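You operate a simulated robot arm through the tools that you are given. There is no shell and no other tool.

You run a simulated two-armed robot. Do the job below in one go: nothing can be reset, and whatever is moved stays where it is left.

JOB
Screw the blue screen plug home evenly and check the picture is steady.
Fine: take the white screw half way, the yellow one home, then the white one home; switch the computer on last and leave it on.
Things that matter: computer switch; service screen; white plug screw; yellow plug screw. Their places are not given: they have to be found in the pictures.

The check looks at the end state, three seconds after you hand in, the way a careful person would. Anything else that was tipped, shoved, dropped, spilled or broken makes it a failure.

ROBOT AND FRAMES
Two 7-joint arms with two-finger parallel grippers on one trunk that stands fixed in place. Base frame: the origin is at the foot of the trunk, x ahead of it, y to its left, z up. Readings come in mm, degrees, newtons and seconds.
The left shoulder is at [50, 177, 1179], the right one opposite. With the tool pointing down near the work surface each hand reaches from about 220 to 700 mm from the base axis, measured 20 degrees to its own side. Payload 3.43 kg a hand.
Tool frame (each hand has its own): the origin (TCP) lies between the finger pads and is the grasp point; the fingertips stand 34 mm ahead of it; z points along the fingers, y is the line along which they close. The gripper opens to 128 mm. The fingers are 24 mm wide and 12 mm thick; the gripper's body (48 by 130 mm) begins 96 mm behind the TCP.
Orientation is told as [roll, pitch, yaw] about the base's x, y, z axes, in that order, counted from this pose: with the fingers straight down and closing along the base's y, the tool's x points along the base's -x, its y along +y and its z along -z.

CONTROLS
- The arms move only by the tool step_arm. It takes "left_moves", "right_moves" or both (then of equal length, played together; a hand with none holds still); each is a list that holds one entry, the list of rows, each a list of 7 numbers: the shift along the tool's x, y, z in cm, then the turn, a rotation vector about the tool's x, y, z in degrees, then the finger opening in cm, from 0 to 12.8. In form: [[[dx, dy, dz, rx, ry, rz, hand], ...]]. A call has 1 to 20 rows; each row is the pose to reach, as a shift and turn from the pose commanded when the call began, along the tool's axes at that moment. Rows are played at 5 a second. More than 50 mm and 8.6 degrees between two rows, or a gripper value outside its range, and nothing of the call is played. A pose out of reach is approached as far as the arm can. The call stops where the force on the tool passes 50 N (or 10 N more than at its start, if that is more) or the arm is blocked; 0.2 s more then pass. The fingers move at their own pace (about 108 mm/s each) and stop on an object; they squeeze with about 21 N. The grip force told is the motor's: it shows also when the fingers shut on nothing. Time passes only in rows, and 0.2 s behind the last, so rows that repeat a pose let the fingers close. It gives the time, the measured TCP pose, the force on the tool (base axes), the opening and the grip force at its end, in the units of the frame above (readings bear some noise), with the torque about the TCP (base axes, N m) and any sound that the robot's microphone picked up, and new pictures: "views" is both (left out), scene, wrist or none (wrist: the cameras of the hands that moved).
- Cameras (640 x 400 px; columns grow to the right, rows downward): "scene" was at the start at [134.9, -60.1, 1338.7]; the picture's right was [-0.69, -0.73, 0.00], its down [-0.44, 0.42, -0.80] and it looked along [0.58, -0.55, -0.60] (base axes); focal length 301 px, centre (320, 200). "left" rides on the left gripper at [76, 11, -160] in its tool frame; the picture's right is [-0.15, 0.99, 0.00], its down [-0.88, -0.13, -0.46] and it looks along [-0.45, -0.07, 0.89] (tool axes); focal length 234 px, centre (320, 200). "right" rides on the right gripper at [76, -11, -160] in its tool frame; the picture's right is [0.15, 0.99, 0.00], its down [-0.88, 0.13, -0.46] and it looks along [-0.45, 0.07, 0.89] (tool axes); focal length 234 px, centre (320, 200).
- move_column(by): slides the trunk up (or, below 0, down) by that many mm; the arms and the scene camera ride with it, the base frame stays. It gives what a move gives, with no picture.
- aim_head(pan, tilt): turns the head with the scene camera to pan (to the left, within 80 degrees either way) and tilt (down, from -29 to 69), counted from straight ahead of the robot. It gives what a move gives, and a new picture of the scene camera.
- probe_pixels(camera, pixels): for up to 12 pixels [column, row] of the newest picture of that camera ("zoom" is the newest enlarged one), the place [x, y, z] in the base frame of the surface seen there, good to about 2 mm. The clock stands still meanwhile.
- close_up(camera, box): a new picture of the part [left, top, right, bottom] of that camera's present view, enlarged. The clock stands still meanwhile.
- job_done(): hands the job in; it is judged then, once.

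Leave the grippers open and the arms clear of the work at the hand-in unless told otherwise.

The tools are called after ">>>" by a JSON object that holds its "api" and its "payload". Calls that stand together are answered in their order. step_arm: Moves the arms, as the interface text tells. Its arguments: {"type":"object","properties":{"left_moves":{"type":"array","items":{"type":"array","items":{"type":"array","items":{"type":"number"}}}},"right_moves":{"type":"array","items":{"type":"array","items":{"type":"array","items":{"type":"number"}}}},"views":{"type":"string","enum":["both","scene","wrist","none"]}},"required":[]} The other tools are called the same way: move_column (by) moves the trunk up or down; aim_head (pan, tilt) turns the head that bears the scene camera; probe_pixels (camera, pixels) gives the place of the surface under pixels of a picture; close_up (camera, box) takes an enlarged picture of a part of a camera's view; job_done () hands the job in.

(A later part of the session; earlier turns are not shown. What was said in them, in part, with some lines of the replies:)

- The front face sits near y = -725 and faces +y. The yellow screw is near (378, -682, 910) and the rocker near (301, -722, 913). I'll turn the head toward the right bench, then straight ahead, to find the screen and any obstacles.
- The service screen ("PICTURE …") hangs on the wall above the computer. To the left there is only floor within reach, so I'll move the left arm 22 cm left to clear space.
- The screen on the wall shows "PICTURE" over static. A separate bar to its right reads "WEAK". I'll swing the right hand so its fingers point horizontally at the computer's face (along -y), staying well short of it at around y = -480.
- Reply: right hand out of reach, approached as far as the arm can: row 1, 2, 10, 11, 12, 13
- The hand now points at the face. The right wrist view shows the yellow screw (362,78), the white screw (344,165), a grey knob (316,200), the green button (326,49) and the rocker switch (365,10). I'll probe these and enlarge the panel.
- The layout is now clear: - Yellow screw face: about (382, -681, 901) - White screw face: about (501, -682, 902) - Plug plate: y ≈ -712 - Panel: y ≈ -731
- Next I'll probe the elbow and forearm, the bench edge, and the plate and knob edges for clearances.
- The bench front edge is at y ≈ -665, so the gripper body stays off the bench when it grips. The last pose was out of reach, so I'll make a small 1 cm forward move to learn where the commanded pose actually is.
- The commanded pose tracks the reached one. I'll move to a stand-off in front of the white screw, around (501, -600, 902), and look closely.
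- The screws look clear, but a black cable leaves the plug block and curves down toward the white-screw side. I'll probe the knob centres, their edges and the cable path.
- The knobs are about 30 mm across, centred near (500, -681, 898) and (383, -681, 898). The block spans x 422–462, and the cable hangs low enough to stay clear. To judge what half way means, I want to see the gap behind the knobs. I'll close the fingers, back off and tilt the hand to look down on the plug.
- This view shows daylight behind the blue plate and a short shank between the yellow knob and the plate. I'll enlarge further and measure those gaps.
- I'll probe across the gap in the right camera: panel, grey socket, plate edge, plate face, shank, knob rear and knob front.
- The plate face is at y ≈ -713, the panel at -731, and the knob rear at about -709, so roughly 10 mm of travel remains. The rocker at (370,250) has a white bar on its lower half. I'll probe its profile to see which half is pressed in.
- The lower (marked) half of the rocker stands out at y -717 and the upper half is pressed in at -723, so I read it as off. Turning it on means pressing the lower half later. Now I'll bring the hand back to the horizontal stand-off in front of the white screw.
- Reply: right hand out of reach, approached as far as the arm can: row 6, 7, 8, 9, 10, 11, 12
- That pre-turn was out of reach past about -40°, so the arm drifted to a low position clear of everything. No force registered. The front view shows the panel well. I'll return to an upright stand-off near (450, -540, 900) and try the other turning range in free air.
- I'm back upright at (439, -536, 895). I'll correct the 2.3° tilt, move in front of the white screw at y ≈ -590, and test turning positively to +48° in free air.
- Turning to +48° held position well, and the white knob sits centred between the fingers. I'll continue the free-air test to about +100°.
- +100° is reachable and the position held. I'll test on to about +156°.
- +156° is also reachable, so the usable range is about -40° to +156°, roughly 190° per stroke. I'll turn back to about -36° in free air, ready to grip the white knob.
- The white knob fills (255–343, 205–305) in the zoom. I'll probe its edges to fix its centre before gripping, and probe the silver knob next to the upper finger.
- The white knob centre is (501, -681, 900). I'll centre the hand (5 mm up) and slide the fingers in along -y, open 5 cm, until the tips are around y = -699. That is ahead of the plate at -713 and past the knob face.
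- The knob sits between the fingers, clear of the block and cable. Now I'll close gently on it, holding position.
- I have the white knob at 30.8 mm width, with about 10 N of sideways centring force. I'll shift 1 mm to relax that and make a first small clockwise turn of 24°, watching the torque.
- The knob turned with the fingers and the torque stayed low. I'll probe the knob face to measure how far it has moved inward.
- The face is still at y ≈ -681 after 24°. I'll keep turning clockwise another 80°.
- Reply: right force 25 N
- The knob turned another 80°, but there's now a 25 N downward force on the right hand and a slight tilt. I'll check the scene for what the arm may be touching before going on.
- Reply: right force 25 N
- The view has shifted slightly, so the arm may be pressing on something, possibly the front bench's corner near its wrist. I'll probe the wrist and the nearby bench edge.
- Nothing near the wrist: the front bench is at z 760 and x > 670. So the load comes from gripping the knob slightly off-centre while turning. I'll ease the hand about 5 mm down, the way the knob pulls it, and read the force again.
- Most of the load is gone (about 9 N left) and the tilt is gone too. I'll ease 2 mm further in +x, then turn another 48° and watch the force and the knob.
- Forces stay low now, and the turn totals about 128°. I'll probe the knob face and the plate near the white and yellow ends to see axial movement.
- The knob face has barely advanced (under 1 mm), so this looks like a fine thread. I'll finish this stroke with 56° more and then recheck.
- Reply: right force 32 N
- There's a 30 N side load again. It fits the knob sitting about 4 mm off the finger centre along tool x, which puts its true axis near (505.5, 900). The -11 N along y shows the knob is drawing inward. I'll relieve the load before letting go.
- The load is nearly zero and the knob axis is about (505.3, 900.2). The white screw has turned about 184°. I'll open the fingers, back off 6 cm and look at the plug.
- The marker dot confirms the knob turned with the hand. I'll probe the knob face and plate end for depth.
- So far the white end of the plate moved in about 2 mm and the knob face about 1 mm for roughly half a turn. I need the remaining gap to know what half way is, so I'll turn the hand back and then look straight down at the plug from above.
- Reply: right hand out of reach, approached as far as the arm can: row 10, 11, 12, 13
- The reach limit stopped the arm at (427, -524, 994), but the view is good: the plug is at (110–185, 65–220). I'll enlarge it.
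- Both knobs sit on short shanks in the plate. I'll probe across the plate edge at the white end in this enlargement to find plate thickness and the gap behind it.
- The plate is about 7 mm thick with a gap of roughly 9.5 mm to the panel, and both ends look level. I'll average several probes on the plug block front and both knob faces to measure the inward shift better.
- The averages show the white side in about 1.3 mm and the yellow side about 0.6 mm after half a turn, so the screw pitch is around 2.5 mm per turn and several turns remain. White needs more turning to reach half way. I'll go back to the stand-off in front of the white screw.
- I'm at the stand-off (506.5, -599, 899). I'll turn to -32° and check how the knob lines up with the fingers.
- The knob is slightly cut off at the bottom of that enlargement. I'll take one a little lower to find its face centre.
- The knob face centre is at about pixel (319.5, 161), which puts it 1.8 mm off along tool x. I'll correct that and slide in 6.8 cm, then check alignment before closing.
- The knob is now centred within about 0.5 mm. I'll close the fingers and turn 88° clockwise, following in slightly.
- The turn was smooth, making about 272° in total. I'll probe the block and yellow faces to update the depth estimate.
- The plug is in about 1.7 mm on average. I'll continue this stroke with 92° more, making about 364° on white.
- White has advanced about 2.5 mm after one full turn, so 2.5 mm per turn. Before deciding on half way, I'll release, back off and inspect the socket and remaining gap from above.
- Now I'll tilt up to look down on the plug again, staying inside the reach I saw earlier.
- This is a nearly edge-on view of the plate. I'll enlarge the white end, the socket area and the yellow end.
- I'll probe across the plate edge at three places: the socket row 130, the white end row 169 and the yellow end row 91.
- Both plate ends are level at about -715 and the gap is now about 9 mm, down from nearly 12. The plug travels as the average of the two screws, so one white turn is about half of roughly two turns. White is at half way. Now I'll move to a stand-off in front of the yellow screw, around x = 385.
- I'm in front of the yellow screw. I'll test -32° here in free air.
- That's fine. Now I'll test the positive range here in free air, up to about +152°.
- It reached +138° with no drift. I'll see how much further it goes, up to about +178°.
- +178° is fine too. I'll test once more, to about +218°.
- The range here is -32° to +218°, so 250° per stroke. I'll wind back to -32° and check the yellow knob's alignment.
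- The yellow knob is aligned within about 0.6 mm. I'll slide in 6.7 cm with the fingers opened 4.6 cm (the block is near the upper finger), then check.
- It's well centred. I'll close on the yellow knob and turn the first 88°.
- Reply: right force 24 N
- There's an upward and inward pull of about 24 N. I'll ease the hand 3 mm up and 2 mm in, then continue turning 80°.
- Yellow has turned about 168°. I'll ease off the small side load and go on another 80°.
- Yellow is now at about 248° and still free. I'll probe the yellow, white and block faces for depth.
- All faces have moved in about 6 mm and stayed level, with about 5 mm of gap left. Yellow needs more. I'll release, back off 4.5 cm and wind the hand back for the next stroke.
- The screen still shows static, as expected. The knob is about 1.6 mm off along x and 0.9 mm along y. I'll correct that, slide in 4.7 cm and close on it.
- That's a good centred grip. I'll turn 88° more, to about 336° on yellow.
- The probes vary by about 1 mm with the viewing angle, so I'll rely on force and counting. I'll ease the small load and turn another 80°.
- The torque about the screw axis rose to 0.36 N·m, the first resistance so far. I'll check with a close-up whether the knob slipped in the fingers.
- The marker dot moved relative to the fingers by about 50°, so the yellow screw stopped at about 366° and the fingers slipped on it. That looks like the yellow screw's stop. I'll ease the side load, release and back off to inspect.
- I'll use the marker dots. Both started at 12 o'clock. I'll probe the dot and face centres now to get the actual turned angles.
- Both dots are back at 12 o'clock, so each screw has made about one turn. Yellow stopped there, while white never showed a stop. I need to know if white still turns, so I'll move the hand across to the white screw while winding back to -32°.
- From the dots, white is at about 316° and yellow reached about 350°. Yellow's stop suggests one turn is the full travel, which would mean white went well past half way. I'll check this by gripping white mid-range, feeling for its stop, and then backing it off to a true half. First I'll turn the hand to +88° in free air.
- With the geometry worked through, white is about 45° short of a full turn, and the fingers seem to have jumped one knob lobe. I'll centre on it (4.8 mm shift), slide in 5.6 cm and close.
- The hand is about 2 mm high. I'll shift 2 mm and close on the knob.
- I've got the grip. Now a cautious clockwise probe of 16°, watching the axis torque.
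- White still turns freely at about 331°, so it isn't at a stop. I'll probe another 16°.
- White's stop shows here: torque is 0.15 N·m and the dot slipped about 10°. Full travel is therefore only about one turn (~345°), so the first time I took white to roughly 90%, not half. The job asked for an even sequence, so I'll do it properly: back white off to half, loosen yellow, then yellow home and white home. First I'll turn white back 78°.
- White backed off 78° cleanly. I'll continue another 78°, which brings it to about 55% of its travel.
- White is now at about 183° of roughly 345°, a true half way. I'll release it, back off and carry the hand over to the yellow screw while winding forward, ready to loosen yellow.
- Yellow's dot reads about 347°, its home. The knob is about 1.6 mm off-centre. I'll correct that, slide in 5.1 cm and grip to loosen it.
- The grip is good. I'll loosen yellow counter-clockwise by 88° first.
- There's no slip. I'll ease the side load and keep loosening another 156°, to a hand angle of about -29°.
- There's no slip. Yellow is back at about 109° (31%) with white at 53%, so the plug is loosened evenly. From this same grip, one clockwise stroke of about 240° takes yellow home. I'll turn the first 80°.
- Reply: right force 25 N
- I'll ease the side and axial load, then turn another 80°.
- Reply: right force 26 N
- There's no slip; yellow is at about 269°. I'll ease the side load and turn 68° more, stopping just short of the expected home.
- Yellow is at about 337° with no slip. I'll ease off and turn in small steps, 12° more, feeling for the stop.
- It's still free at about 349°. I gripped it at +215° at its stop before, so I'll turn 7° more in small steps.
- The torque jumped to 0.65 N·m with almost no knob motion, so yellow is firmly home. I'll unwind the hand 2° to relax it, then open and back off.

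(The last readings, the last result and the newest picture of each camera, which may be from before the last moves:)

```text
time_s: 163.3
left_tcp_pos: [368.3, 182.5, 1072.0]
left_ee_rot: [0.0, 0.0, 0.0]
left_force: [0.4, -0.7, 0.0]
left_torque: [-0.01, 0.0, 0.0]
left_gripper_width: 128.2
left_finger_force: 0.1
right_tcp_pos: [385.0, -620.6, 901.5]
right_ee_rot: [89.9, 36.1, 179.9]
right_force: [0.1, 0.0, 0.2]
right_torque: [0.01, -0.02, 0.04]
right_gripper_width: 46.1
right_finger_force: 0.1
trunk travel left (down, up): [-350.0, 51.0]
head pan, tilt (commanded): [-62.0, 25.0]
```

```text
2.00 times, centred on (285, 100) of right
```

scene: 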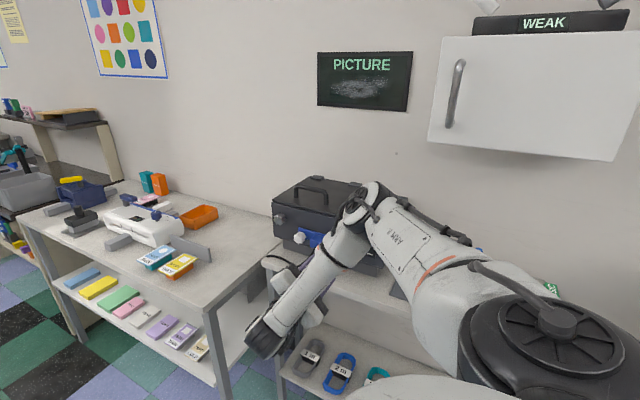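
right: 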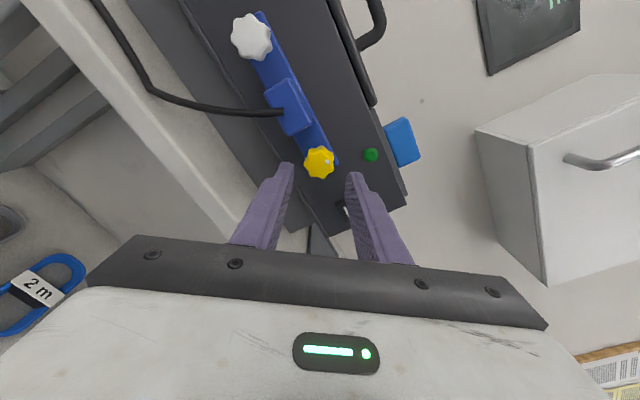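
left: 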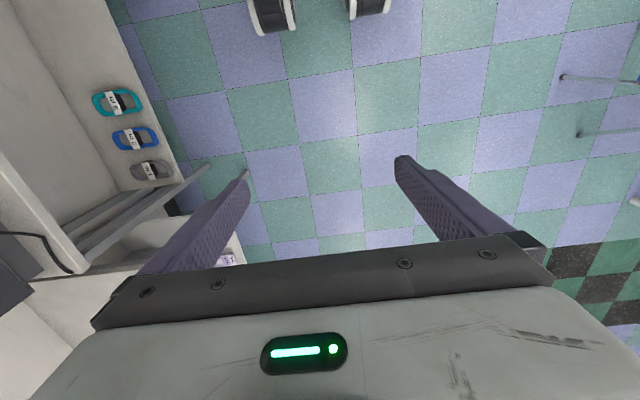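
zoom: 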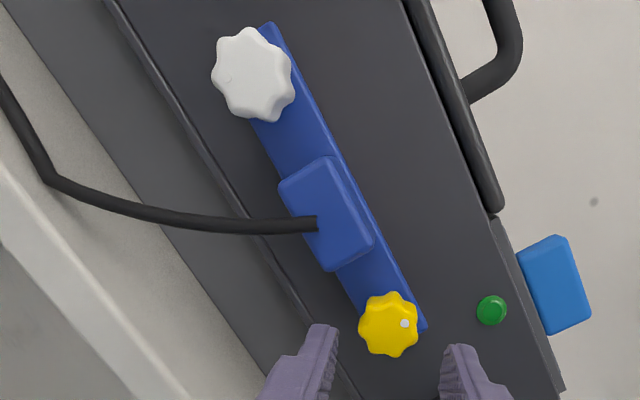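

Yellow is home. Now the white screw: I'll carry the hand over to it while winding back to about -34°.

>>> {"api": "step_arm", "payload": {"right_moves": [[[0.48, -0.36, 0, 0, 0, -8.5, 4.6], [0.96, -0.71, 0, 0, 0, -17, 4.6], [1.44, -1.07, 0, 0, 0, -25.5, 4.6], [1.92, -1.42, 0, 0, 0, -34, 4.6], [2.4, -1.78, 0, 0, 0, -42.5, 4.6], [2.88, -2.13, 0, 0, 0, -51, 4.6], [3.36, -2.49, 0, 0, 0, -59.5, 4.6], [3.84, -2.84, 0, 0, 0, -68, 4.6], [4.32, -3.2, 0, 0, 0, -76.5, 4.6], [4.8, -3.55, 0, 0, 0, -85, 4.6], [5.29, -3.91, 0, 0, 0, -93.5, 4.6], [5.77, -4.27, 0, 0, 0, -102, 4.6], [6.25, -4.62, 0, 0, 0, -110.5, 4.6], [6.73, -4.98, 0, 0, 0, -119, 4.6], [7.21, -5.33, 0, 0, 0, -127.5, 4.6], [7.69, -5.69, 0, 0, 0, -136, 4.6], [8.17, -6.04, 0, 0, 0, -144.5, 4.6], [8.65, -6.4, 0, 0, 0, -153, 4.6], [9.13, -6.75, 0, 0, 0, -161.5, 4.6], [9.61, -7.11, 0, 0, 0, -170, 4.6]]], "views": "none"}}

>>> {"api": "step_arm", "payload": {"right_moves": [[[0, 0, 0, 0, 0, -8, 4.6], [0, 0, 0, 0, 0, -16, 4.6], [0, 0, 0, 0, 0, -24, 4.6], [0, 0, 0, 0, 0, -32, 4.6], [0, 0, 0, 0, 0, -40, 4.6], [0, 0, 0, 0, 0, -48, 4.6], [0, 0, 0, 0, 0, -56, 4.6], [0, 0, 0, 0, 0, -64, 4.6], [0, 0, 0, 0, 0, -72, 4.6], [0, 0, 0, 0, 0, -80, 4.6], [0, 0, 0, 0, 0, -80, 4.6]]], "views": "wrist"}}

>>> {"api": "close_up", "payload": {"camera": "right", "box": [270, 130, 370, 200]}}

```text
time_s: 167.5
left_tcp_pos: [369.9, 183.9, 1071.6]
left_ee_rot: [-0.1, 0.0, 0.1]
left_force: [-0.6, 0.5, -0.1]
left_torque: [0.02, -0.03, -0.01]
left_gripper_width: 128.0
left_finger_force: 0.0
right_tcp_pos: [505.4, -620.1, 900.8]
right_ee_rot: [-90.0, -46.0, 0.0]
right_force: [-0.5, -0.7, -0.4]
right_torque: [0.03, 0.01, -0.02]
right_gripper_width: 45.8
right_finger_force: 0.1
trunk travel left (down, up): [-350.0, 51.0]
head pan, tilt (commanded): [-62.0, 25.0]
```

```text
time_s: 169.9
left_tcp_pos: [370.3, 184.1, 1072.8]
left_ee_rot: [0.0, 0.0, 0.0]
left_force: [0.3, -0.1, 0.6]
left_torque: [-0.03, 0.01, 0.03]
left_gripper_width: 128.2
left_finger_force: 0.0
right_tcp_pos: [503.7, -621.8, 899.2]
right_ee_rot: [-89.9, 34.2, -0.1]
right_force: [-0.2, 0.1, 0.5]
right_torque: [0.0, -0.01, 0.02]
right_gripper_width: 46.0
right_finger_force: 0.0
trunk travel left (down, up): [-350.0, 51.0]
head pan, tilt (commanded): [-62.0, 25.0]
```

right: 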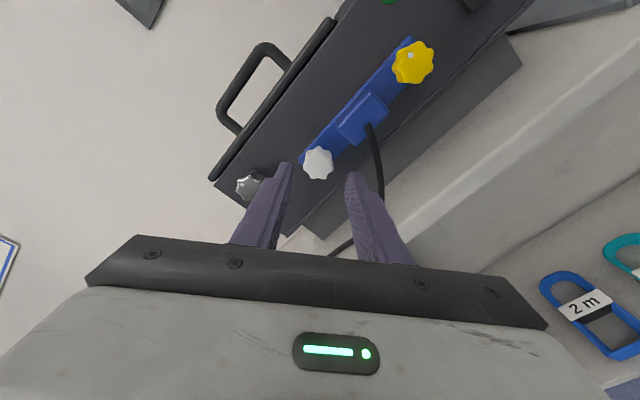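

```text
5.71 times, centred on (320, 165) of right
```

zoom: 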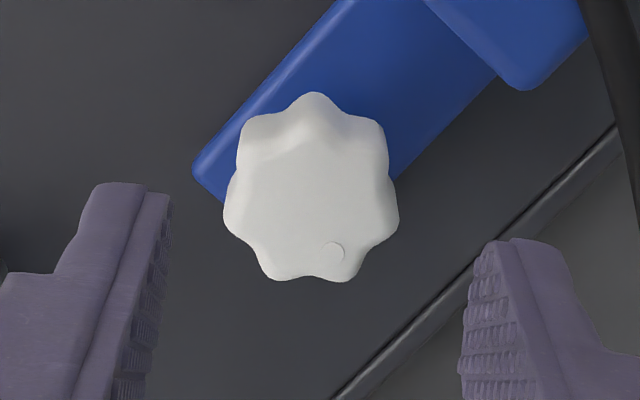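

White still shows the half-way dot position. It's off by 1 mm in x and 0.9 mm in y. I'll correct, slide in 5 cm and grip.

>>> {"api": "step_arm", "payload": {"right_moves": [[[-0.1, -0.08, 0.5, 0, 0, 0, 4.6], [-0.1, -0.08, 2, 0, 0, 0, 4.6], [-0.1, -0.08, 3.2, 0, 0, 0, 4.6], [-0.1, -0.08, 4.2, 0, 0, 0, 4.6], [-0.1, -0.08, 5.0, 0, 0, 0, 4.6], [-0.1, -0.08, 5.0, 0, 0, 0, 4.6], [-0.1, -0.08, 5.0, 0, 0, 0, 3.4], [-0.1, -0.08, 5.0, 0, 0, 0, 2], [-0.1, -0.08, 5.0, 0, 0, 0, 1.5], [-0.1, -0.08, 5.0, 0, 0, 0, 1.5]]], "views": "wrist"}}

>>> {"api": "close_up", "payload": {"camera": "right", "box": [270, 150, 370, 220]}}

```text
time_s: 172.1
left_tcp_pos: [369.9, 183.3, 1072.1]
left_ee_rot: [-0.1, 0.0, 0.0]
left_force: [-0.1, 0.1, -0.7]
left_torque: [0.0, 0.02, 0.0]
left_gripper_width: 128.2
left_finger_force: 0.1
right_tcp_pos: [507.5, -673.3, 898.9]
right_ee_rot: [-89.9, 33.9, 0.0]
right_force: [2.5, -3.0, 2.1]
right_torque: [0.05, 0.01, 0.23]
right_gripper_width: 30.8
right_finger_force: 45.5
trunk travel left (down, up): [-350.0, 51.0]
head pan, tilt (commanded): [-62.0, 25.0]
```

right: 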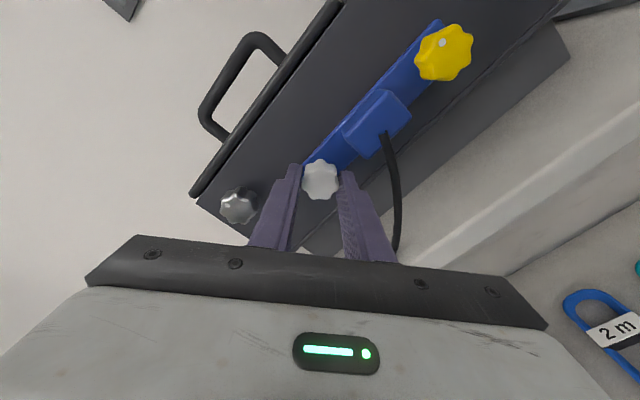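

```text
5.71 times, centred on (320, 185) of right
```

zoom: 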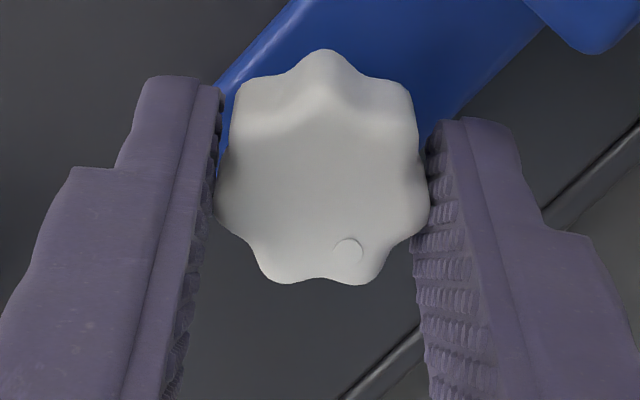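

The grip is about 2.7 mm off along tool x. I'll reopen slightly, shift and re-close so it turns cleanly.

>>> {"api": "step_arm", "payload": {"right_moves": [[[0, 0, 0, 0, 0, 0, 4.2], [0, 0, 0, 0, 0, 0, 4.2], [0.26, 0, 0, 0, 0, 0, 4.2], [0.26, 0, 0, 0, 0, 0, 4.2], [0.26, 0, 0, 0, 0, 0, 3], [0.26, 0, 0, 0, 0, 0, 1.5], [0.26, 0, 0, 0, 0, 0, 1.5]]], "views": "wrist"}}

>>> {"api": "close_up", "payload": {"camera": "right", "box": [270, 150, 370, 220]}}

```text
time_s: 173.7
left_tcp_pos: [369.3, 183.4, 1072.3]
left_ee_rot: [0.0, 0.1, 0.0]
left_force: [0.4, 0.2, 0.3]
left_torque: [0.0, 0.0, -0.02]
left_gripper_width: 128.2
left_finger_force: 0.0
right_tcp_pos: [504.2, -673.0, 900.0]
right_ee_rot: [-89.9, 33.8, 0.0]
right_force: [1.4, -0.4, 1.1]
right_torque: [-0.09, 0.01, -0.17]
right_gripper_width: 30.7
right_finger_force: 45.3
trunk travel left (down, up): [-350.0, 51.0]
head pan, tilt (commanded): [-62.0, 25.0]
```

right: 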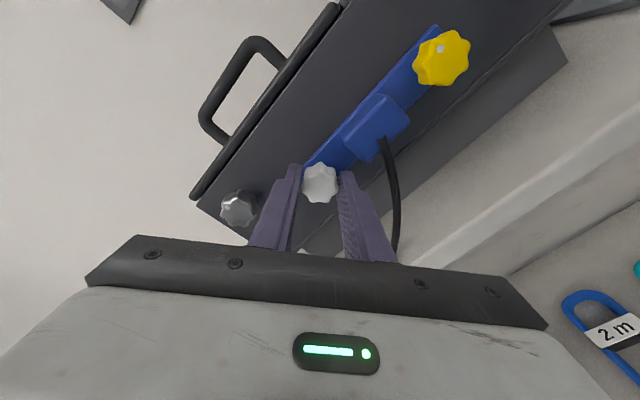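

```text
5.71 times, centred on (320, 185) of right
```

zoom: 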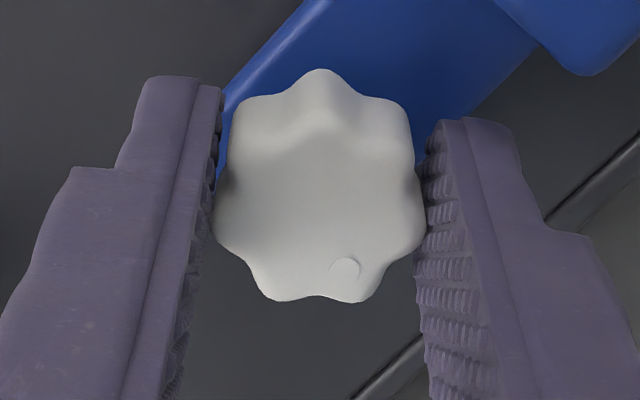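

It's centred now with low force. I'll turn white clockwise 88°.

>>> {"api": "step_arm", "payload": {"right_moves": [[[0, 0, 0.0, 0, 0, 8, 1.5], [0, 0, 0.01, 0, 0, 16, 1.5], [0, 0, 0.02, 0, 0, 24, 1.5], [0, 0, 0.02, 0, 0, 32, 1.5], [0, 0, 0.03, 0, 0, 40, 1.5], [0, 0, 0.04, 0, 0, 48, 1.5], [0, 0, 0.05, 0, 0, 56, 1.5], [0, 0, 0.05, 0, 0, 64, 1.5], [0, 0, 0.06, 0, 0, 72, 1.5], [0, 0, 0.07, 0, 0, 80, 1.5], [0, 0, 0.08, 0, 0, 88, 1.5], [0, 0, 0.08, 0, 0, 88, 1.5]]], "views": "none"}}

>>> {"api": "close_up", "payload": {"camera": "right", "box": [270, 150, 370, 220]}}

```text
time_s: 176.3
left_tcp_pos: [370.0, 182.6, 1072.3]
left_ee_rot: [0.1, 0.0, 0.1]
left_force: [0.9, -0.2, -0.2]
left_torque: [-0.03, 0.02, 0.03]
left_gripper_width: 128.2
left_finger_force: 0.1
right_tcp_pos: [504.7, -672.6, 899.5]
right_ee_rot: [-89.8, -54.2, -0.1]
right_force: [1.1, -4.8, -7.3]
right_torque: [-0.78, 0.0, 0.63]
right_gripper_width: 31.0
right_finger_force: 44.9
trunk travel left (down, up): [-350.0, 51.0]
head pan, tilt (commanded): [-62.0, 25.0]
```

```text
5.71 times, centred on (320, 185) of right
```

zoom: 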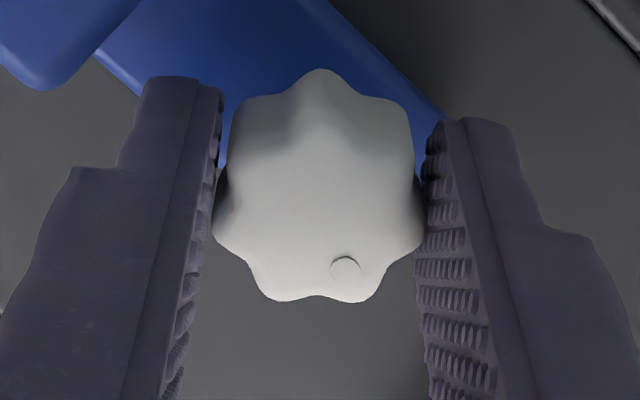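

No slip and low forces; white is at about 271°. I'll turn 64° more, to about 335°.

>>> {"api": "step_arm", "payload": {"right_moves": [[[0, 0, 0.02, 0, 0, 8, 1.5], [0, 0, 0.03, 0, 0, 16, 1.5], [0, 0, 0.04, 0, 0, 24, 1.5], [0, 0, 0.05, 0, 0, 32, 1.5], [0, 0, 0.06, 0, 0, 40, 1.5], [0, 0, 0.06, 0, 0, 48, 1.5], [0, 0, 0.07, 0, 0, 56, 1.5], [0, 0, 0.08, 0, 0, 64, 1.5], [0, 0, 0.08, 0, 0, 64, 1.5]]], "views": "none"}}

>>> {"api": "close_up", "payload": {"camera": "right", "box": [270, 150, 370, 220]}}

```text
time_s: 178.3
left_tcp_pos: [371.2, 183.1, 1071.8]
left_ee_rot: [-0.1, 0.1, 0.1]
left_force: [0.2, 0.3, 0.0]
left_torque: [-0.01, -0.01, 0.03]
left_gripper_width: 128.1
left_finger_force: 0.0
right_tcp_pos: [505.3, -674.9, 899.3]
right_ee_rot: [89.6, -61.8, -179.5]
right_force: [5.8, 2.6, -9.1]
right_torque: [0.31, -0.01, -0.01]
right_gripper_width: 30.7
right_finger_force: 44.4
trunk travel left (down, up): [-350.0, 51.0]
head pan, tilt (commanded): [-62.0, 25.0]
```

```text
5.71 times, centred on (320, 185) of right
```

zoom: 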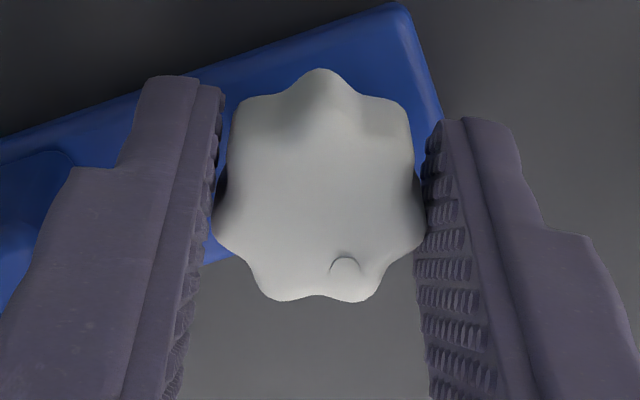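

White is at about 335° with no slip. Now small steps, 12° more, feeling for its stop.

>>> {"api": "step_arm", "payload": {"right_moves": [[[0, 0, 0, 0, 0, 3, 1.5], [0, 0, 0, 0, 0, 6, 1.5], [0, 0, 0, 0, 0, 9, 1.5], [0, 0, 0, 0, 0, 12, 1.5], [0, 0, 0, 0, 0, 12, 1.5]]], "views": "none"}}

>>> {"api": "close_up", "payload": {"camera": "right", "box": [270, 150, 370, 220]}}

```text
time_s: 179.5
left_tcp_pos: [369.9, 182.3, 1073.0]
left_ee_rot: [0.0, 0.0, 0.0]
left_force: [-0.1, 0.4, 0.2]
left_torque: [-0.02, 0.02, 0.01]
left_gripper_width: 127.9
left_finger_force: 0.1
right_tcp_pos: [505.0, -674.9, 901.4]
right_ee_rot: [90.0, -50.0, 179.9]
right_force: [4.4, 1.6, -4.8]
right_torque: [0.15, 0.51, 0.08]
right_gripper_width: 31.1
right_finger_force: 44.9
trunk travel left (down, up): [-350.0, 51.0]
head pan, tilt (commanded): [-62.0, 25.0]
```

```text
5.71 times, centred on (320, 185) of right
```

zoom: 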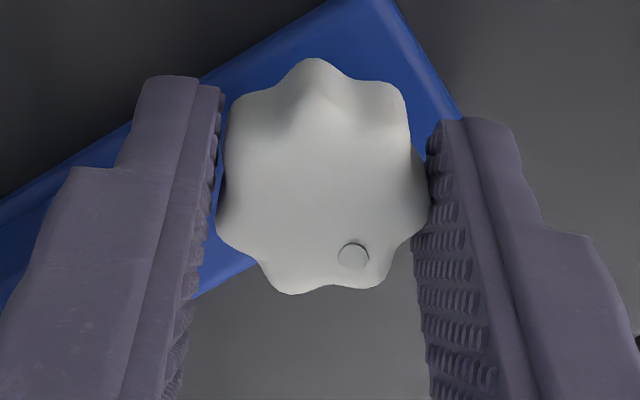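

The torque is 0.51 N·m with the knob no longer following, so white is home too. I'll relax 2°, open and back off.

>>> {"api": "step_arm", "payload": {"right_moves": [[[0, 0, 0, 0, 0, -2, 1.5], [0, 0, 0, 0, 0, -2, 3.4], [0, 0, 0, 0, 0, -2, 4.6], [0, 0, 0, 0, 0, -2, 4.6], [0, 0, -1.5, 0, 0, -2, 4.6], [0, 0, -3, 0, 0, -2, 4.6], [0, 0, -5, 0, 0, -2, 4.6], [0, 0, -7, 0, 0, -2, 4.6], [0, 0, -7, 0, 0, -2, 4.6]]], "views": "both"}}

>>> {"api": "close_up", "payload": {"camera": "right", "box": [140, 60, 440, 240]}}

>>> {"api": "close_up", "payload": {"camera": "scene", "box": [300, 30, 440, 120]}}

```text
time_s: 181.5
left_tcp_pos: [369.5, 183.6, 1072.9]
left_ee_rot: [0.0, 0.0, 0.0]
left_force: [-0.5, 1.3, -0.1]
left_torque: [0.0, -0.01, 0.02]
left_gripper_width: 128.0
left_finger_force: 0.0
right_tcp_pos: [503.0, -604.5, 900.5]
right_ee_rot: [89.8, -51.8, -179.9]
right_force: [-0.1, -0.5, -0.6]
right_torque: [0.03, -0.02, 0.02]
right_gripper_width: 46.2
right_finger_force: 0.1
trunk travel left (down, up): [-350.0, 51.0]
head pan, tilt (commanded): [-62.0, 25.0]
```

scene: 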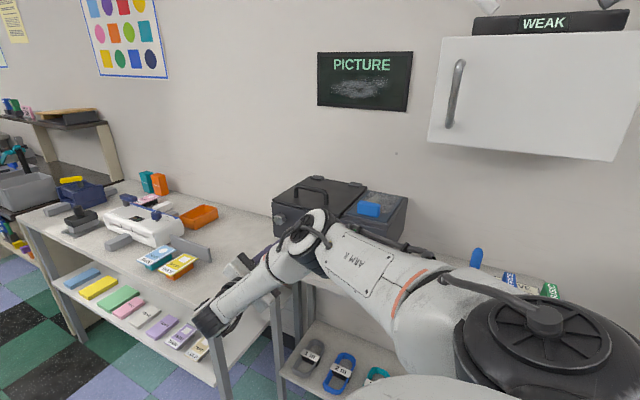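
right: 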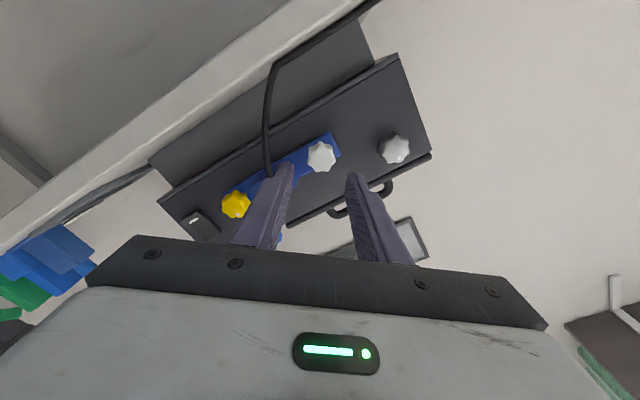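

```text
2.13 times, centred on (290, 150) of right
```

zoom: 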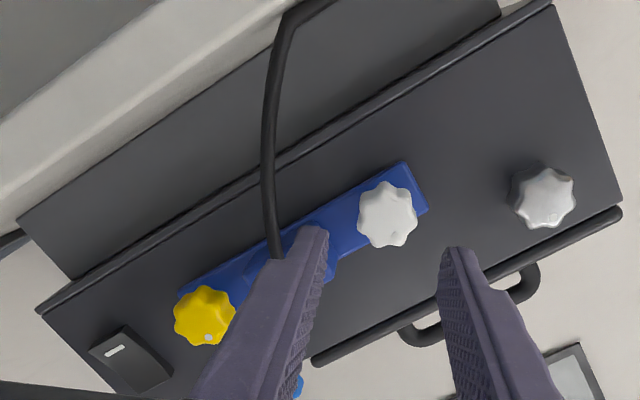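

```text
4.44 times, centred on (370, 75) of scene
```

zoom: 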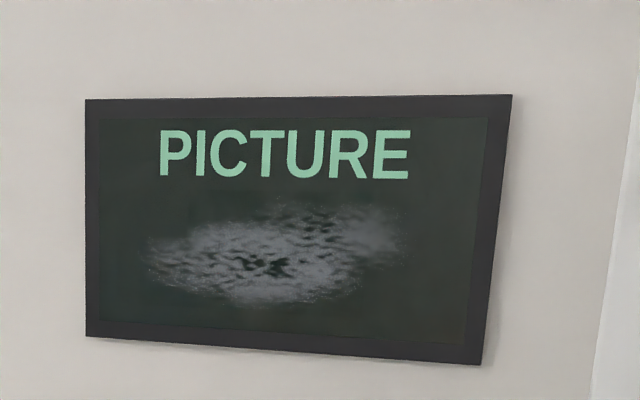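

Both knobs sit level with their dots near the top and both are firm. Last is the computer switch. I'll close the fingers and bring the hand upright (0°) over toward the switch, first to x ≈ 385, keeping y ≈ -604.

>>> {"api": "step_arm", "payload": {"right_moves": [[[-0.42, -0.61, 0, 0, 0, -8, 4], [-0.83, -1.22, 0, 0, 0, -16, 3], [-1.25, -1.83, 0, 0, 0, -24, 2], [-1.67, -2.44, 0, 0, 0, -32, 1], [-2.08, -3.05, 0, 0, 0, -40, 0], [-2.5, -3.66, 0, 0, 0, -48, 0], [-2.91, -4.27, 0, 0, 0, -56, 0], [-3.33, -4.88, 0, 0, 0, -64, 0], [-3.75, -5.49, 0, 0, 0, -72, 0], [-4.16, -6.1, 0, 0, 0, -80, 0], [-4.58, -6.71, 0, 0, 0, -88, 0], [-5.0, -7.32, 0, 0, 0, -96, 0], [-5.41, -7.93, 0, 0, 0, -104, 0], [-5.83, -8.54, 0, 0, 0, -112, 0], [-6.24, -9.15, 0, 0, 0, -120, 0], [-6.66, -9.76, 0, 0, 0, -128.2, 0], [-6.66, -9.76, 0, 0, 0, -128.2, 0]]], "views": "none"}}

```text
time_s: 185.1
left_tcp_pos: [369.8, 182.9, 1072.5]
left_ee_rot: [0.0, 0.0, 0.0]
left_force: [0.5, -0.3, -0.2]
left_torque: [0.03, 0.01, -0.02]
left_gripper_width: 127.8
left_finger_force: 0.0
right_tcp_pos: [386.9, -603.8, 893.9]
right_ee_rot: [-90.0, 0.3, 0.1]
right_force: [0.3, 0.8, 0.1]
right_torque: [-0.02, -0.02, 0.03]
right_gripper_width: 0.0
right_finger_force: 20.9
trunk travel left (down, up): [-350.0, 51.0]
head pan, tilt (commanded): [-62.0, 25.0]
```

It's upright at (387, -604, 894). Next I'll slide to x ≈ 306 in front of the switch.

>>> {"api": "step_arm", "payload": {"right_moves": [[[1.5, 0, 0, 0, 0, 0, 0], [3, 0, 0, 0, 0, 0, 0], [4.5, 0, 0, 0, 0, 0, 0], [6, 0, 0.5, 0, 0, 0, 0], [7.2, 0.05, 1.2, 0, 0, 0, 0], [8.1, 0.1, 2, 0, 0, 0, 0], [8.1, 0.1, 2, 0, 0, 0, 0]]], "views": "both"}}

>>> {"api": "close_up", "payload": {"camera": "right", "box": [250, 110, 410, 240]}}

```text
time_s: 186.7
left_tcp_pos: [370.3, 183.5, 1070.9]
left_ee_rot: [0.0, 0.0, 0.0]
left_force: [0.1, -0.8, 0.2]
left_torque: [0.01, 0.0, 0.03]
left_gripper_width: 128.0
left_finger_force: 0.0
right_tcp_pos: [309.4, -630.8, 887.4]
right_ee_rot: [-89.8, 0.1, 0.0]
right_force: [-0.1, 0.2, 0.1]
right_torque: [0.01, 0.0, 0.01]
right_gripper_width: 0.0
right_finger_force: 21.3
right hand out of reach, approached as far as the arm can: row 3, 4, 5, 6, 7
trunk travel left (down, up): [-350.0, 51.0]
head pan, tilt (commanded): [-62.0, 25.0]
```

scene: 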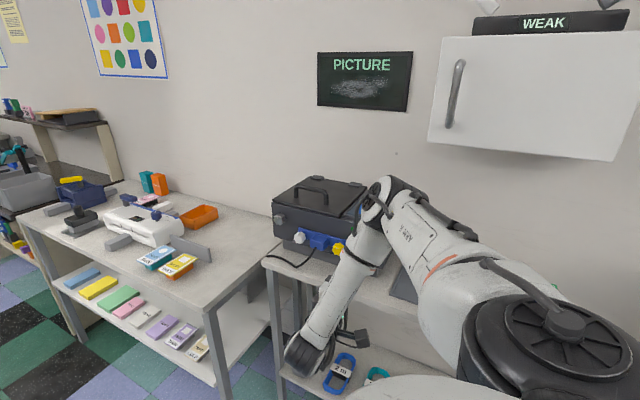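
right: 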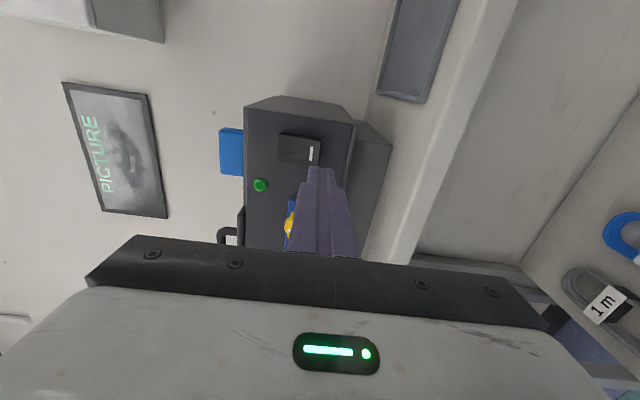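

```text
3.08 times, centred on (330, 175) of right
```

zoom: 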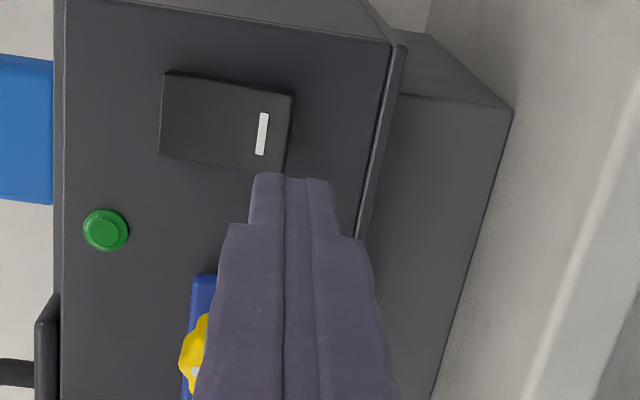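

The hand is close to target. The white switch mark (311,153) sits about 5 mm in -x and 10 mm above the finger axis. I'll align on the lower half of the rocker, around (304.5, 892), and move to about 7 mm from it.

>>> {"api": "step_arm", "payload": {"right_moves": [[[0.2, -0.2, 1, 0, 0, 0, 0], [0.4, -0.4, 2, 0, 0, 0, 0], [0.49, -0.46, 3, 0, 0, 0, 0], [0.49, -0.46, 4, 0, 0, 0, 0], [0.49, -0.46, 4.6, 0, 0, 0, 0], [0.49, -0.46, 4.6, 0, 0, 0, 0]]], "views": "wrist"}}

>>> {"api": "close_up", "payload": {"camera": "right", "box": [250, 110, 410, 240]}}

```text
time_s: 188.1
left_tcp_pos: [368.9, 182.2, 1073.3]
left_ee_rot: [0.0, -0.2, 0.1]
left_force: [-0.5, -0.1, -0.9]
left_torque: [0.01, -0.02, 0.0]
left_gripper_width: 127.8
left_finger_force: 0.0
right_tcp_pos: [304.5, -676.6, 891.9]
right_ee_rot: [-90.0, 0.1, 0.1]
right_force: [0.2, -0.7, 0.1]
right_torque: [0.03, -0.02, -0.03]
right_gripper_width: 0.1
right_finger_force: 20.8
trunk travel left (down, up): [-350.0, 51.0]
head pan, tilt (commanded): [-62.0, 25.0]
```

right: 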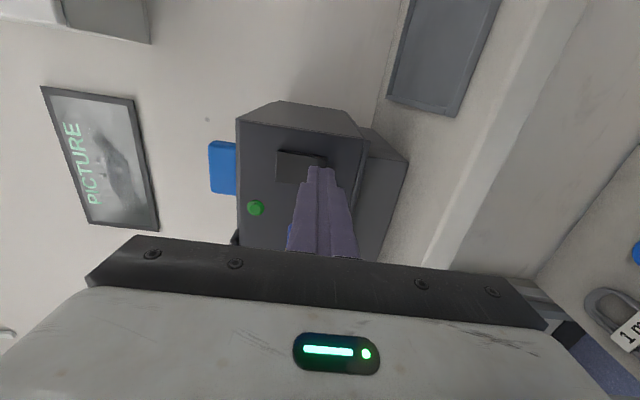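

```text
3.08 times, centred on (330, 175) of right
```

zoom: 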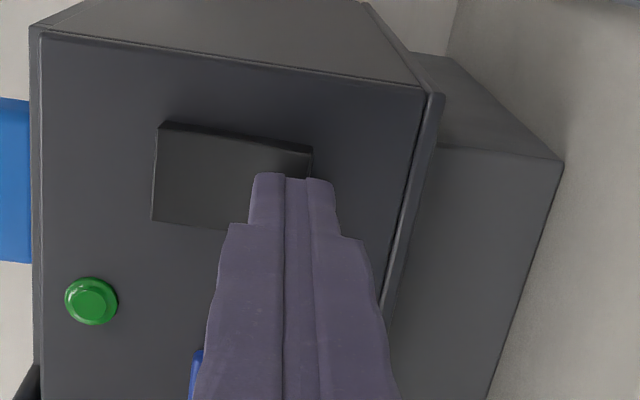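

It's on target at (304.5, -677, 892), with the tip 7 mm from the rocker's lower half. I'll press in gently in small steps.

>>> {"api": "step_arm", "payload": {"right_moves": [[[0, 0, 0.3, 0, 0, 0, 0], [0, 0, 0.6, 0, 0, 0, 0], [0, 0, 0.8, 0, 0, 0, 0], [0, 0, 0.95, 0, 0, 0, 0], [0, 0, 1.1, 0, 0, 0, 0], [0, 0, 1.2, 0, 0, 0, 0]]], "views": "both"}}

>>> {"api": "close_up", "payload": {"camera": "right", "box": [250, 110, 410, 240]}}

```text
time_s: 189.5
left_tcp_pos: [368.8, 185.1, 1072.2]
left_ee_rot: [0.0, 0.0, 0.0]
left_force: [0.1, -0.1, -0.6]
left_torque: [0.01, -0.01, -0.02]
left_gripper_width: 127.8
left_finger_force: 0.1
right_tcp_pos: [305.0, -686.8, 890.5]
right_ee_rot: [-89.9, 0.3, 0.2]
right_force: [-6.5, 31.0, -5.9]
right_torque: [-0.11, -0.06, -0.27]
right_gripper_width: 0.0
right_finger_force: 20.6
trunk travel left (down, up): [-350.0, 51.0]
head pan, tilt (commanded): [-62.0, 25.0]
```

scene: 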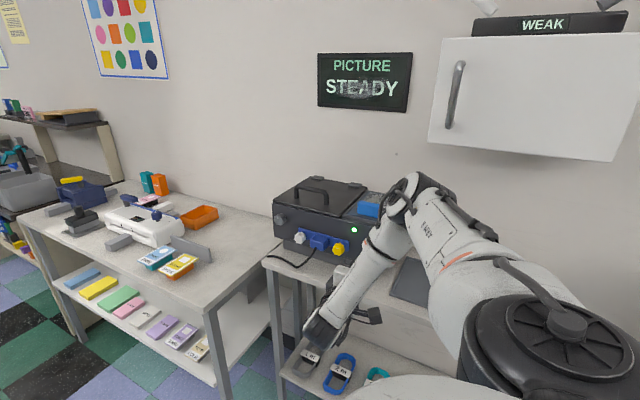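
right: 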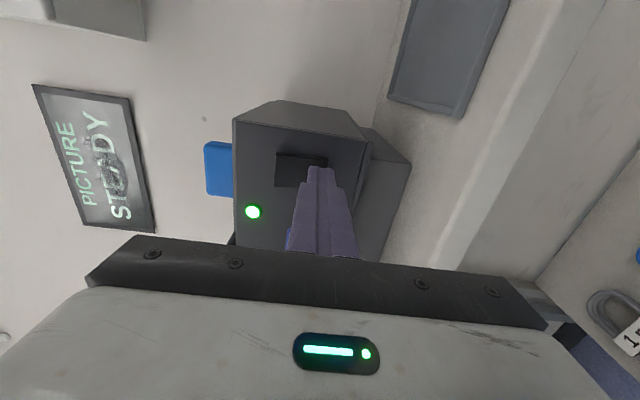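

```text
3.08 times, centred on (330, 175) of right
```

zoom: 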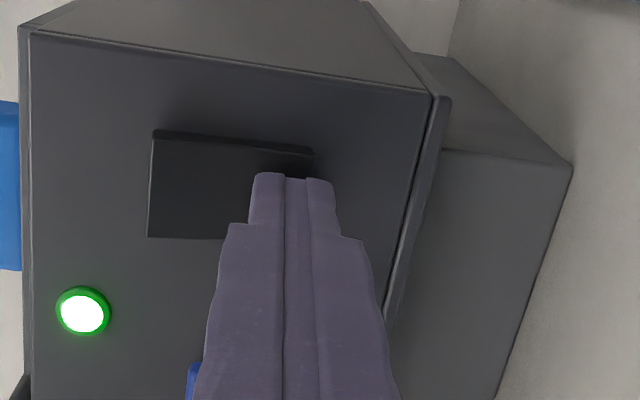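

The green lamp lit and the screen now reads "PICTURE STEADY". I'll withdraw the finger straight back and check the switch stays on.

>>> {"api": "step_arm", "payload": {"right_moves": [[[0, 0, -1, 0, 0, 0, 0], [0, 0, -2.5, 0, 0, 0, 0], [0, 0, -4.5, 0, 0, 0, 0], [0, 0, -5.5, 0, 0, 0, 0], [0, 0, -5.5, 0, 0, 0, 2]]], "views": "both"}}

>>> {"api": "close_up", "payload": {"camera": "scene", "box": [300, 30, 440, 120]}}

>>> {"api": "close_up", "payload": {"camera": "right", "box": [210, 90, 400, 260]}}

```text
time_s: 190.7
left_tcp_pos: [370.7, 182.4, 1072.8]
left_ee_rot: [0.0, 0.1, 0.0]
left_force: [0.4, 0.2, -0.9]
left_torque: [0.01, -0.01, -0.01]
left_gripper_width: 128.1
left_finger_force: 0.0
right_tcp_pos: [305.9, -635.7, 890.1]
right_ee_rot: [-89.9, 0.0, 0.0]
right_force: [0.0, -0.1, 0.5]
right_torque: [-0.01, 0.03, 0.02]
right_gripper_width: 19.9
right_finger_force: 0.1
right hand out of reach, approached as far as the arm can: row 4, 5
trunk travel left (down, up): [-350.0, 51.0]
head pan, tilt (commanded): [-62.0, 25.0]
```

scene: 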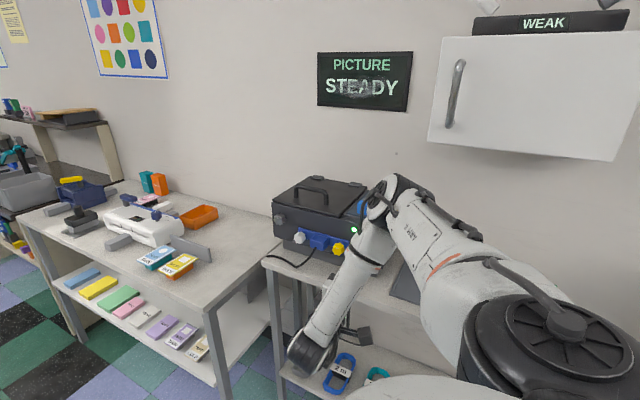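
right: 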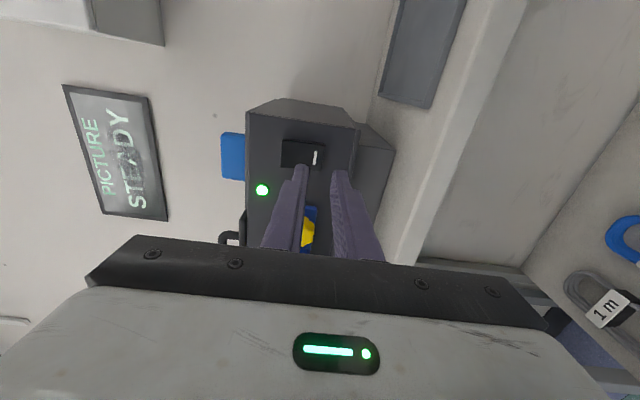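

```text
4.44 times, centred on (370, 75) of scene
```

zoom: 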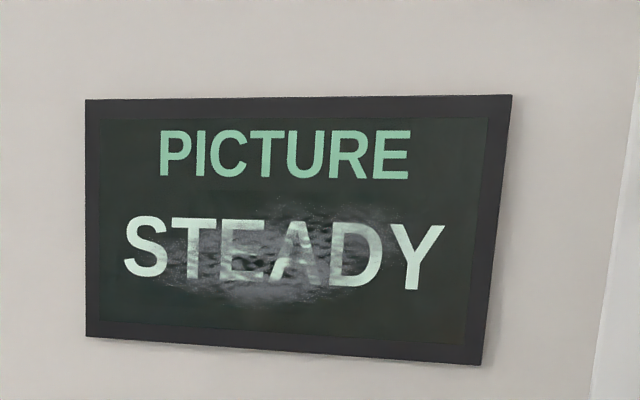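

```text
2.35 times, centred on (305, 175) of right
```

zoom: 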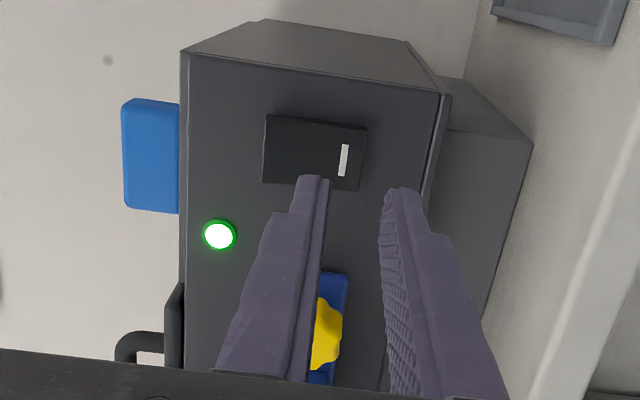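

The rocker stays flipped and the lamp is lit. The screen has a smudge over the middle of the word, so I'll look closer to be sure it reads STEADY.

>>> {"api": "close_up", "payload": {"camera": "scene", "box": [320, 70, 410, 105]}}

>>> {"api": "close_up", "payload": {"camera": "right", "box": [55, 75, 175, 225]}}

```text
7.11 times, centred on (365, 88) of scene
```

zoom: 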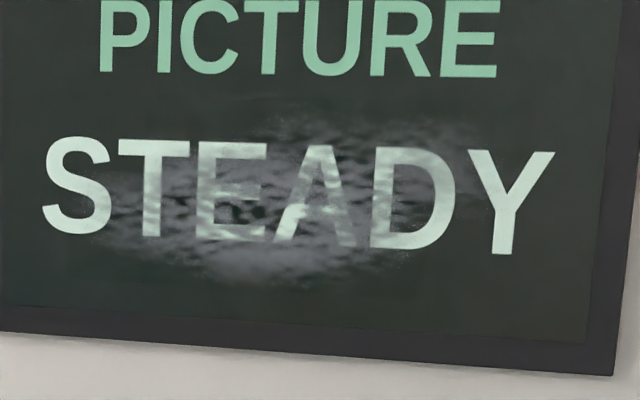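

```text
2.67 times, centred on (115, 150) of right
```

zoom: 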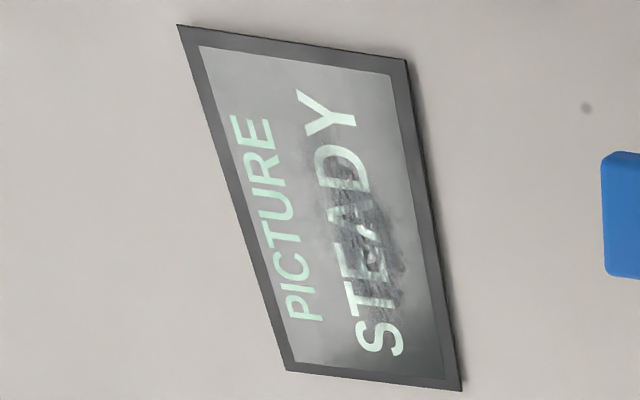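

The screen clearly reads "PICTURE STEADY" under a dusty patch on the glass, and the lamp is on. Now I'll move the right arm clear, first diagonally away from the panel.

>>> {"api": "step_arm", "payload": {"right_moves": [[[-1, 0, -0.3, 0, 0, 0, 1], [-2.5, -0.1, -0.8, 0, 0, 0, 0], [-4, -0.2, -1.4, 0, 0, 0, 0], [-5.5, -0.3, -2, 0, 0, 0, 0], [-7, -0.4, -2.6, 0, 0, 0, 0], [-8.4, -0.5, -3.2, 0, 0, 0, 0], [-8.4, -0.5, -3.2, 0, 0, 0, 0]]], "views": "none"}}

>>> {"api": "step_arm", "payload": {"right_moves": [[[-0.4, -1, -1.5, -7.5, 0, 0, 0], [-0.8, -2.2, -3, -15, 0, 0, 0], [-1.2, -3.4, -4, -22.5, 0, 0, 0], [-1.6, -4.6, -4.5, -30, 0, 0, 0], [-2, -5.8, -5, -37.5, 0, 0, 0], [-2.4, -7, -5, -45, 0, 0, 0], [-2.8, -8.2, -5, -52.5, 0, 0, 0], [-3.2, -9.2, -5, -60, 0, 0, 0], [-3.6, -10, -5, -67.5, 0, 0, 0], [-3.6, -10, -5, -67.5, 0, 0, 0]]], "views": "both"}}

```text
time_s: 192.3
left_tcp_pos: [369.8, 182.5, 1071.7]
left_ee_rot: [0.0, 0.1, -0.1]
left_force: [0.1, 0.7, -1.0]
left_torque: [-0.02, 0.02, 0.04]
left_gripper_width: 128.2
left_finger_force: 0.2
right_tcp_pos: [389.1, -604.8, 895.2]
right_ee_rot: [-89.9, 0.2, 0.0]
right_force: [0.5, 0.2, 0.4]
right_torque: [-0.02, -0.02, 0.01]
right_gripper_width: 0.1
right_finger_force: 21.4
trunk travel left (down, up): [-350.0, 51.0]
head pan, tilt (commanded): [-62.0, 25.0]
```

```text
time_s: 194.5
left_tcp_pos: [369.0, 184.8, 1073.2]
left_ee_rot: [0.0, 0.0, 0.0]
left_force: [-0.6, -0.2, -0.2]
left_torque: [0.0, 0.01, -0.02]
left_gripper_width: 128.0
left_finger_force: 0.0
right_tcp_pos: [425.4, -554.9, 995.6]
right_ee_rot: [-22.4, 0.2, 0.1]
right_force: [0.1, -0.7, -0.1]
right_torque: [0.0, 0.0, 0.01]
right_gripper_width: 0.0
right_finger_force: 21.1
trunk travel left (down, up): [-350.0, 51.0]
head pan, tilt (commanded): [-62.0, 25.0]
```

scene: 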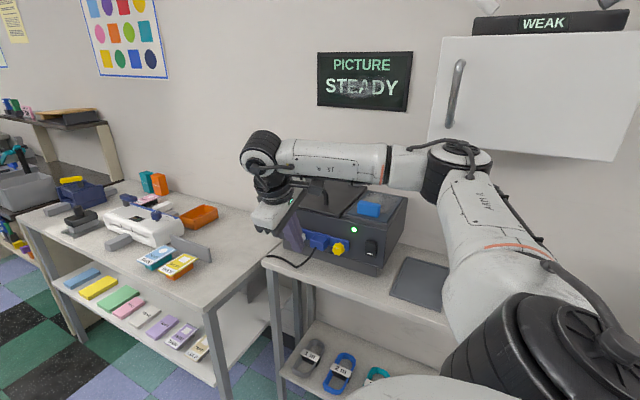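
right: 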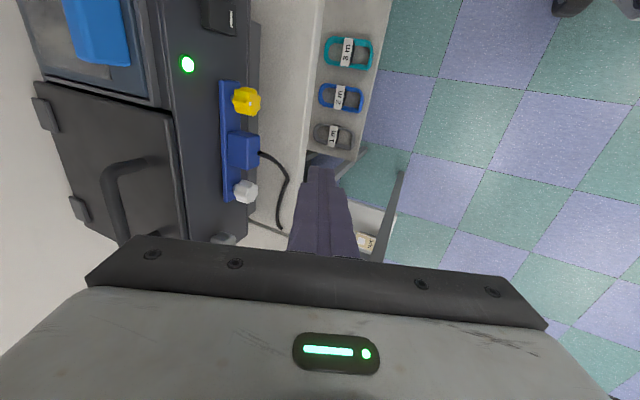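

All looks right. Now I'll bring the right hand up and back to about its starting pose, opening the gripper at the end.

>>> {"api": "step_arm", "payload": {"right_moves": [[[0.8, 1.0, -1.0, -4, 0, 0, 0], [2.0, 2.2, -2.2, -9, 0, 0, 0], [3.5, 3.6, -3.5, -14, 0, 0, 0], [5.0, 5.0, -4.8, -19, 0, 0, 0], [6.5, 6.4, -6.1, -22.4, 0, 0, 0], [8.0, 7.8, -7.4, -22.4, 0, 0, 0], [9.5, 9.1, -8.6, -22.4, 0, 0, 2], [11, 10.4, -9.8, -22.4, 0, 0, 5], [12.5, 11.7, -11, -22.4, 0, 0, 8], [14, 13, -12.2, -22.4, 0, 0, 11], [15.5, 14.2, -13.3, -22.4, 0, 0, 12.8], [16.8, 15.35, -14.4, -22.4, 0, 0, 12.8], [16.8, 15.35, -14.4, -22.4, 0, 0, 12.8]]], "views": "both"}}

>>> {"api": "close_up", "payload": {"camera": "scene", "box": [250, 150, 450, 290]}}

>>> {"api": "close_up", "payload": {"camera": "scene", "box": [300, 30, 440, 120]}}

```text
time_s: 197.3
left_tcp_pos: [370.5, 183.1, 1073.0]
left_ee_rot: [0.0, 0.0, 0.0]
left_force: [-0.2, 1.2, 0.5]
left_torque: [-0.01, 0.03, -0.01]
left_gripper_width: 128.0
left_finger_force: 0.0
right_tcp_pos: [257.7, -357.5, 1071.4]
right_ee_rot: [-0.1, 0.1, 0.0]
right_force: [-0.1, -1.0, -0.7]
right_torque: [-0.02, 0.03, 0.02]
right_gripper_width: 128.0
right_finger_force: 0.1
trunk travel left (down, up): [-350.0, 51.0]
head pan, tilt (commanded): [-62.0, 25.0]
```

scene: 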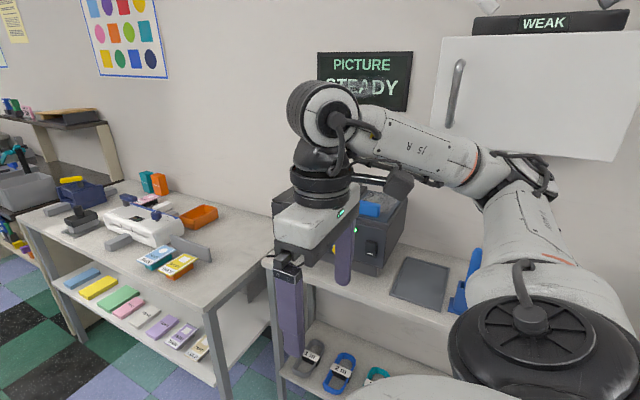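
right: 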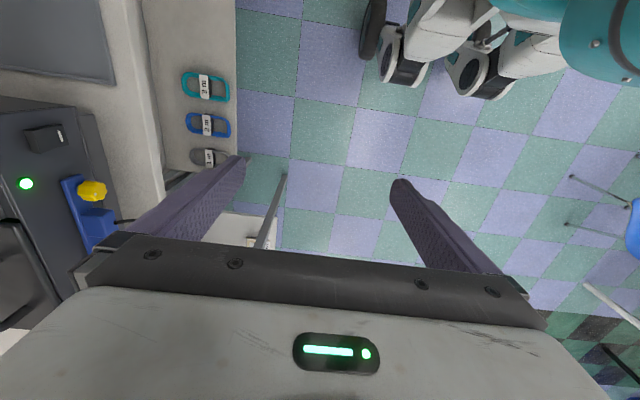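

```text
2.86 times, centred on (350, 220) of scene
```

zoom: 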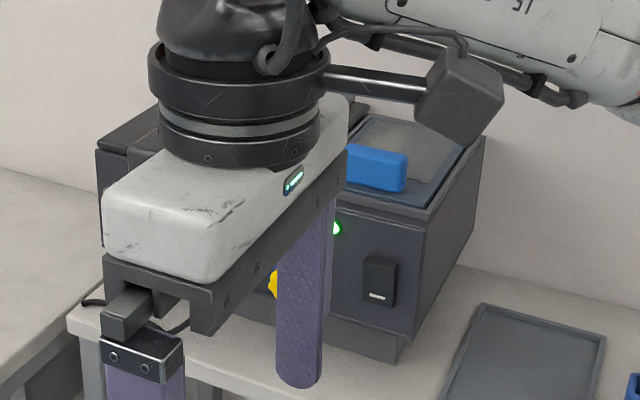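

```text
4.44 times, centred on (370, 75) of scene
```

zoom: 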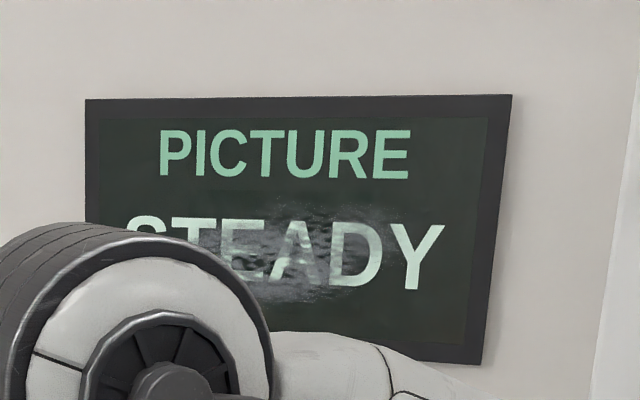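

The final state matches the job:
- Both screws were turned to their stops.
- The computer is on with its lamp lit.
- The screen reads "PICTURE STEADY".
- Both grippers are open and the arms are clear.
- Nothing else moved.

On the first pass I took white to about 90% before running yellow home. I then backed white off to half and loosened yellow to about 30%, not all the way. From there I ran yellow home, then white home, before switching on. I'm handing in now.

>>> {"api": "job_done", "payload": {}}

```text
The job is handed in.
```

The blue plug is screwed home on both sides, the computer is on and was left on, and the service screen reads "PICTURE STEADY".

- **Order:** On my first pass I misjudged the travel and turned the white screw to about 90% instead of half way before running the yellow one home. I corrected this by backing white off to about half and loosening yellow to about 30%. Then I ran yellow home, white home, and switched the computer on last. Yellow was not taken all the way back to loose, so this was not a full restart from the beginning.
- **Tightness:** Both screws stopped firmly on the final pass, yellow at about 0.65 N·m and white at about 0.5 N·m. My fingers slipped on both knobs during the first pass, and I saw no damage to either.
- **Picture check:** The green lamp lit when I pressed the switch. The screen reading stayed the same over the several seconds I watched. A dusty-looking patch covers part of the word, but it was there before I started and the text is readable.
- **End state:** Both arms are back from the bench with the grippers open. I saw nothing else moved or knocked.
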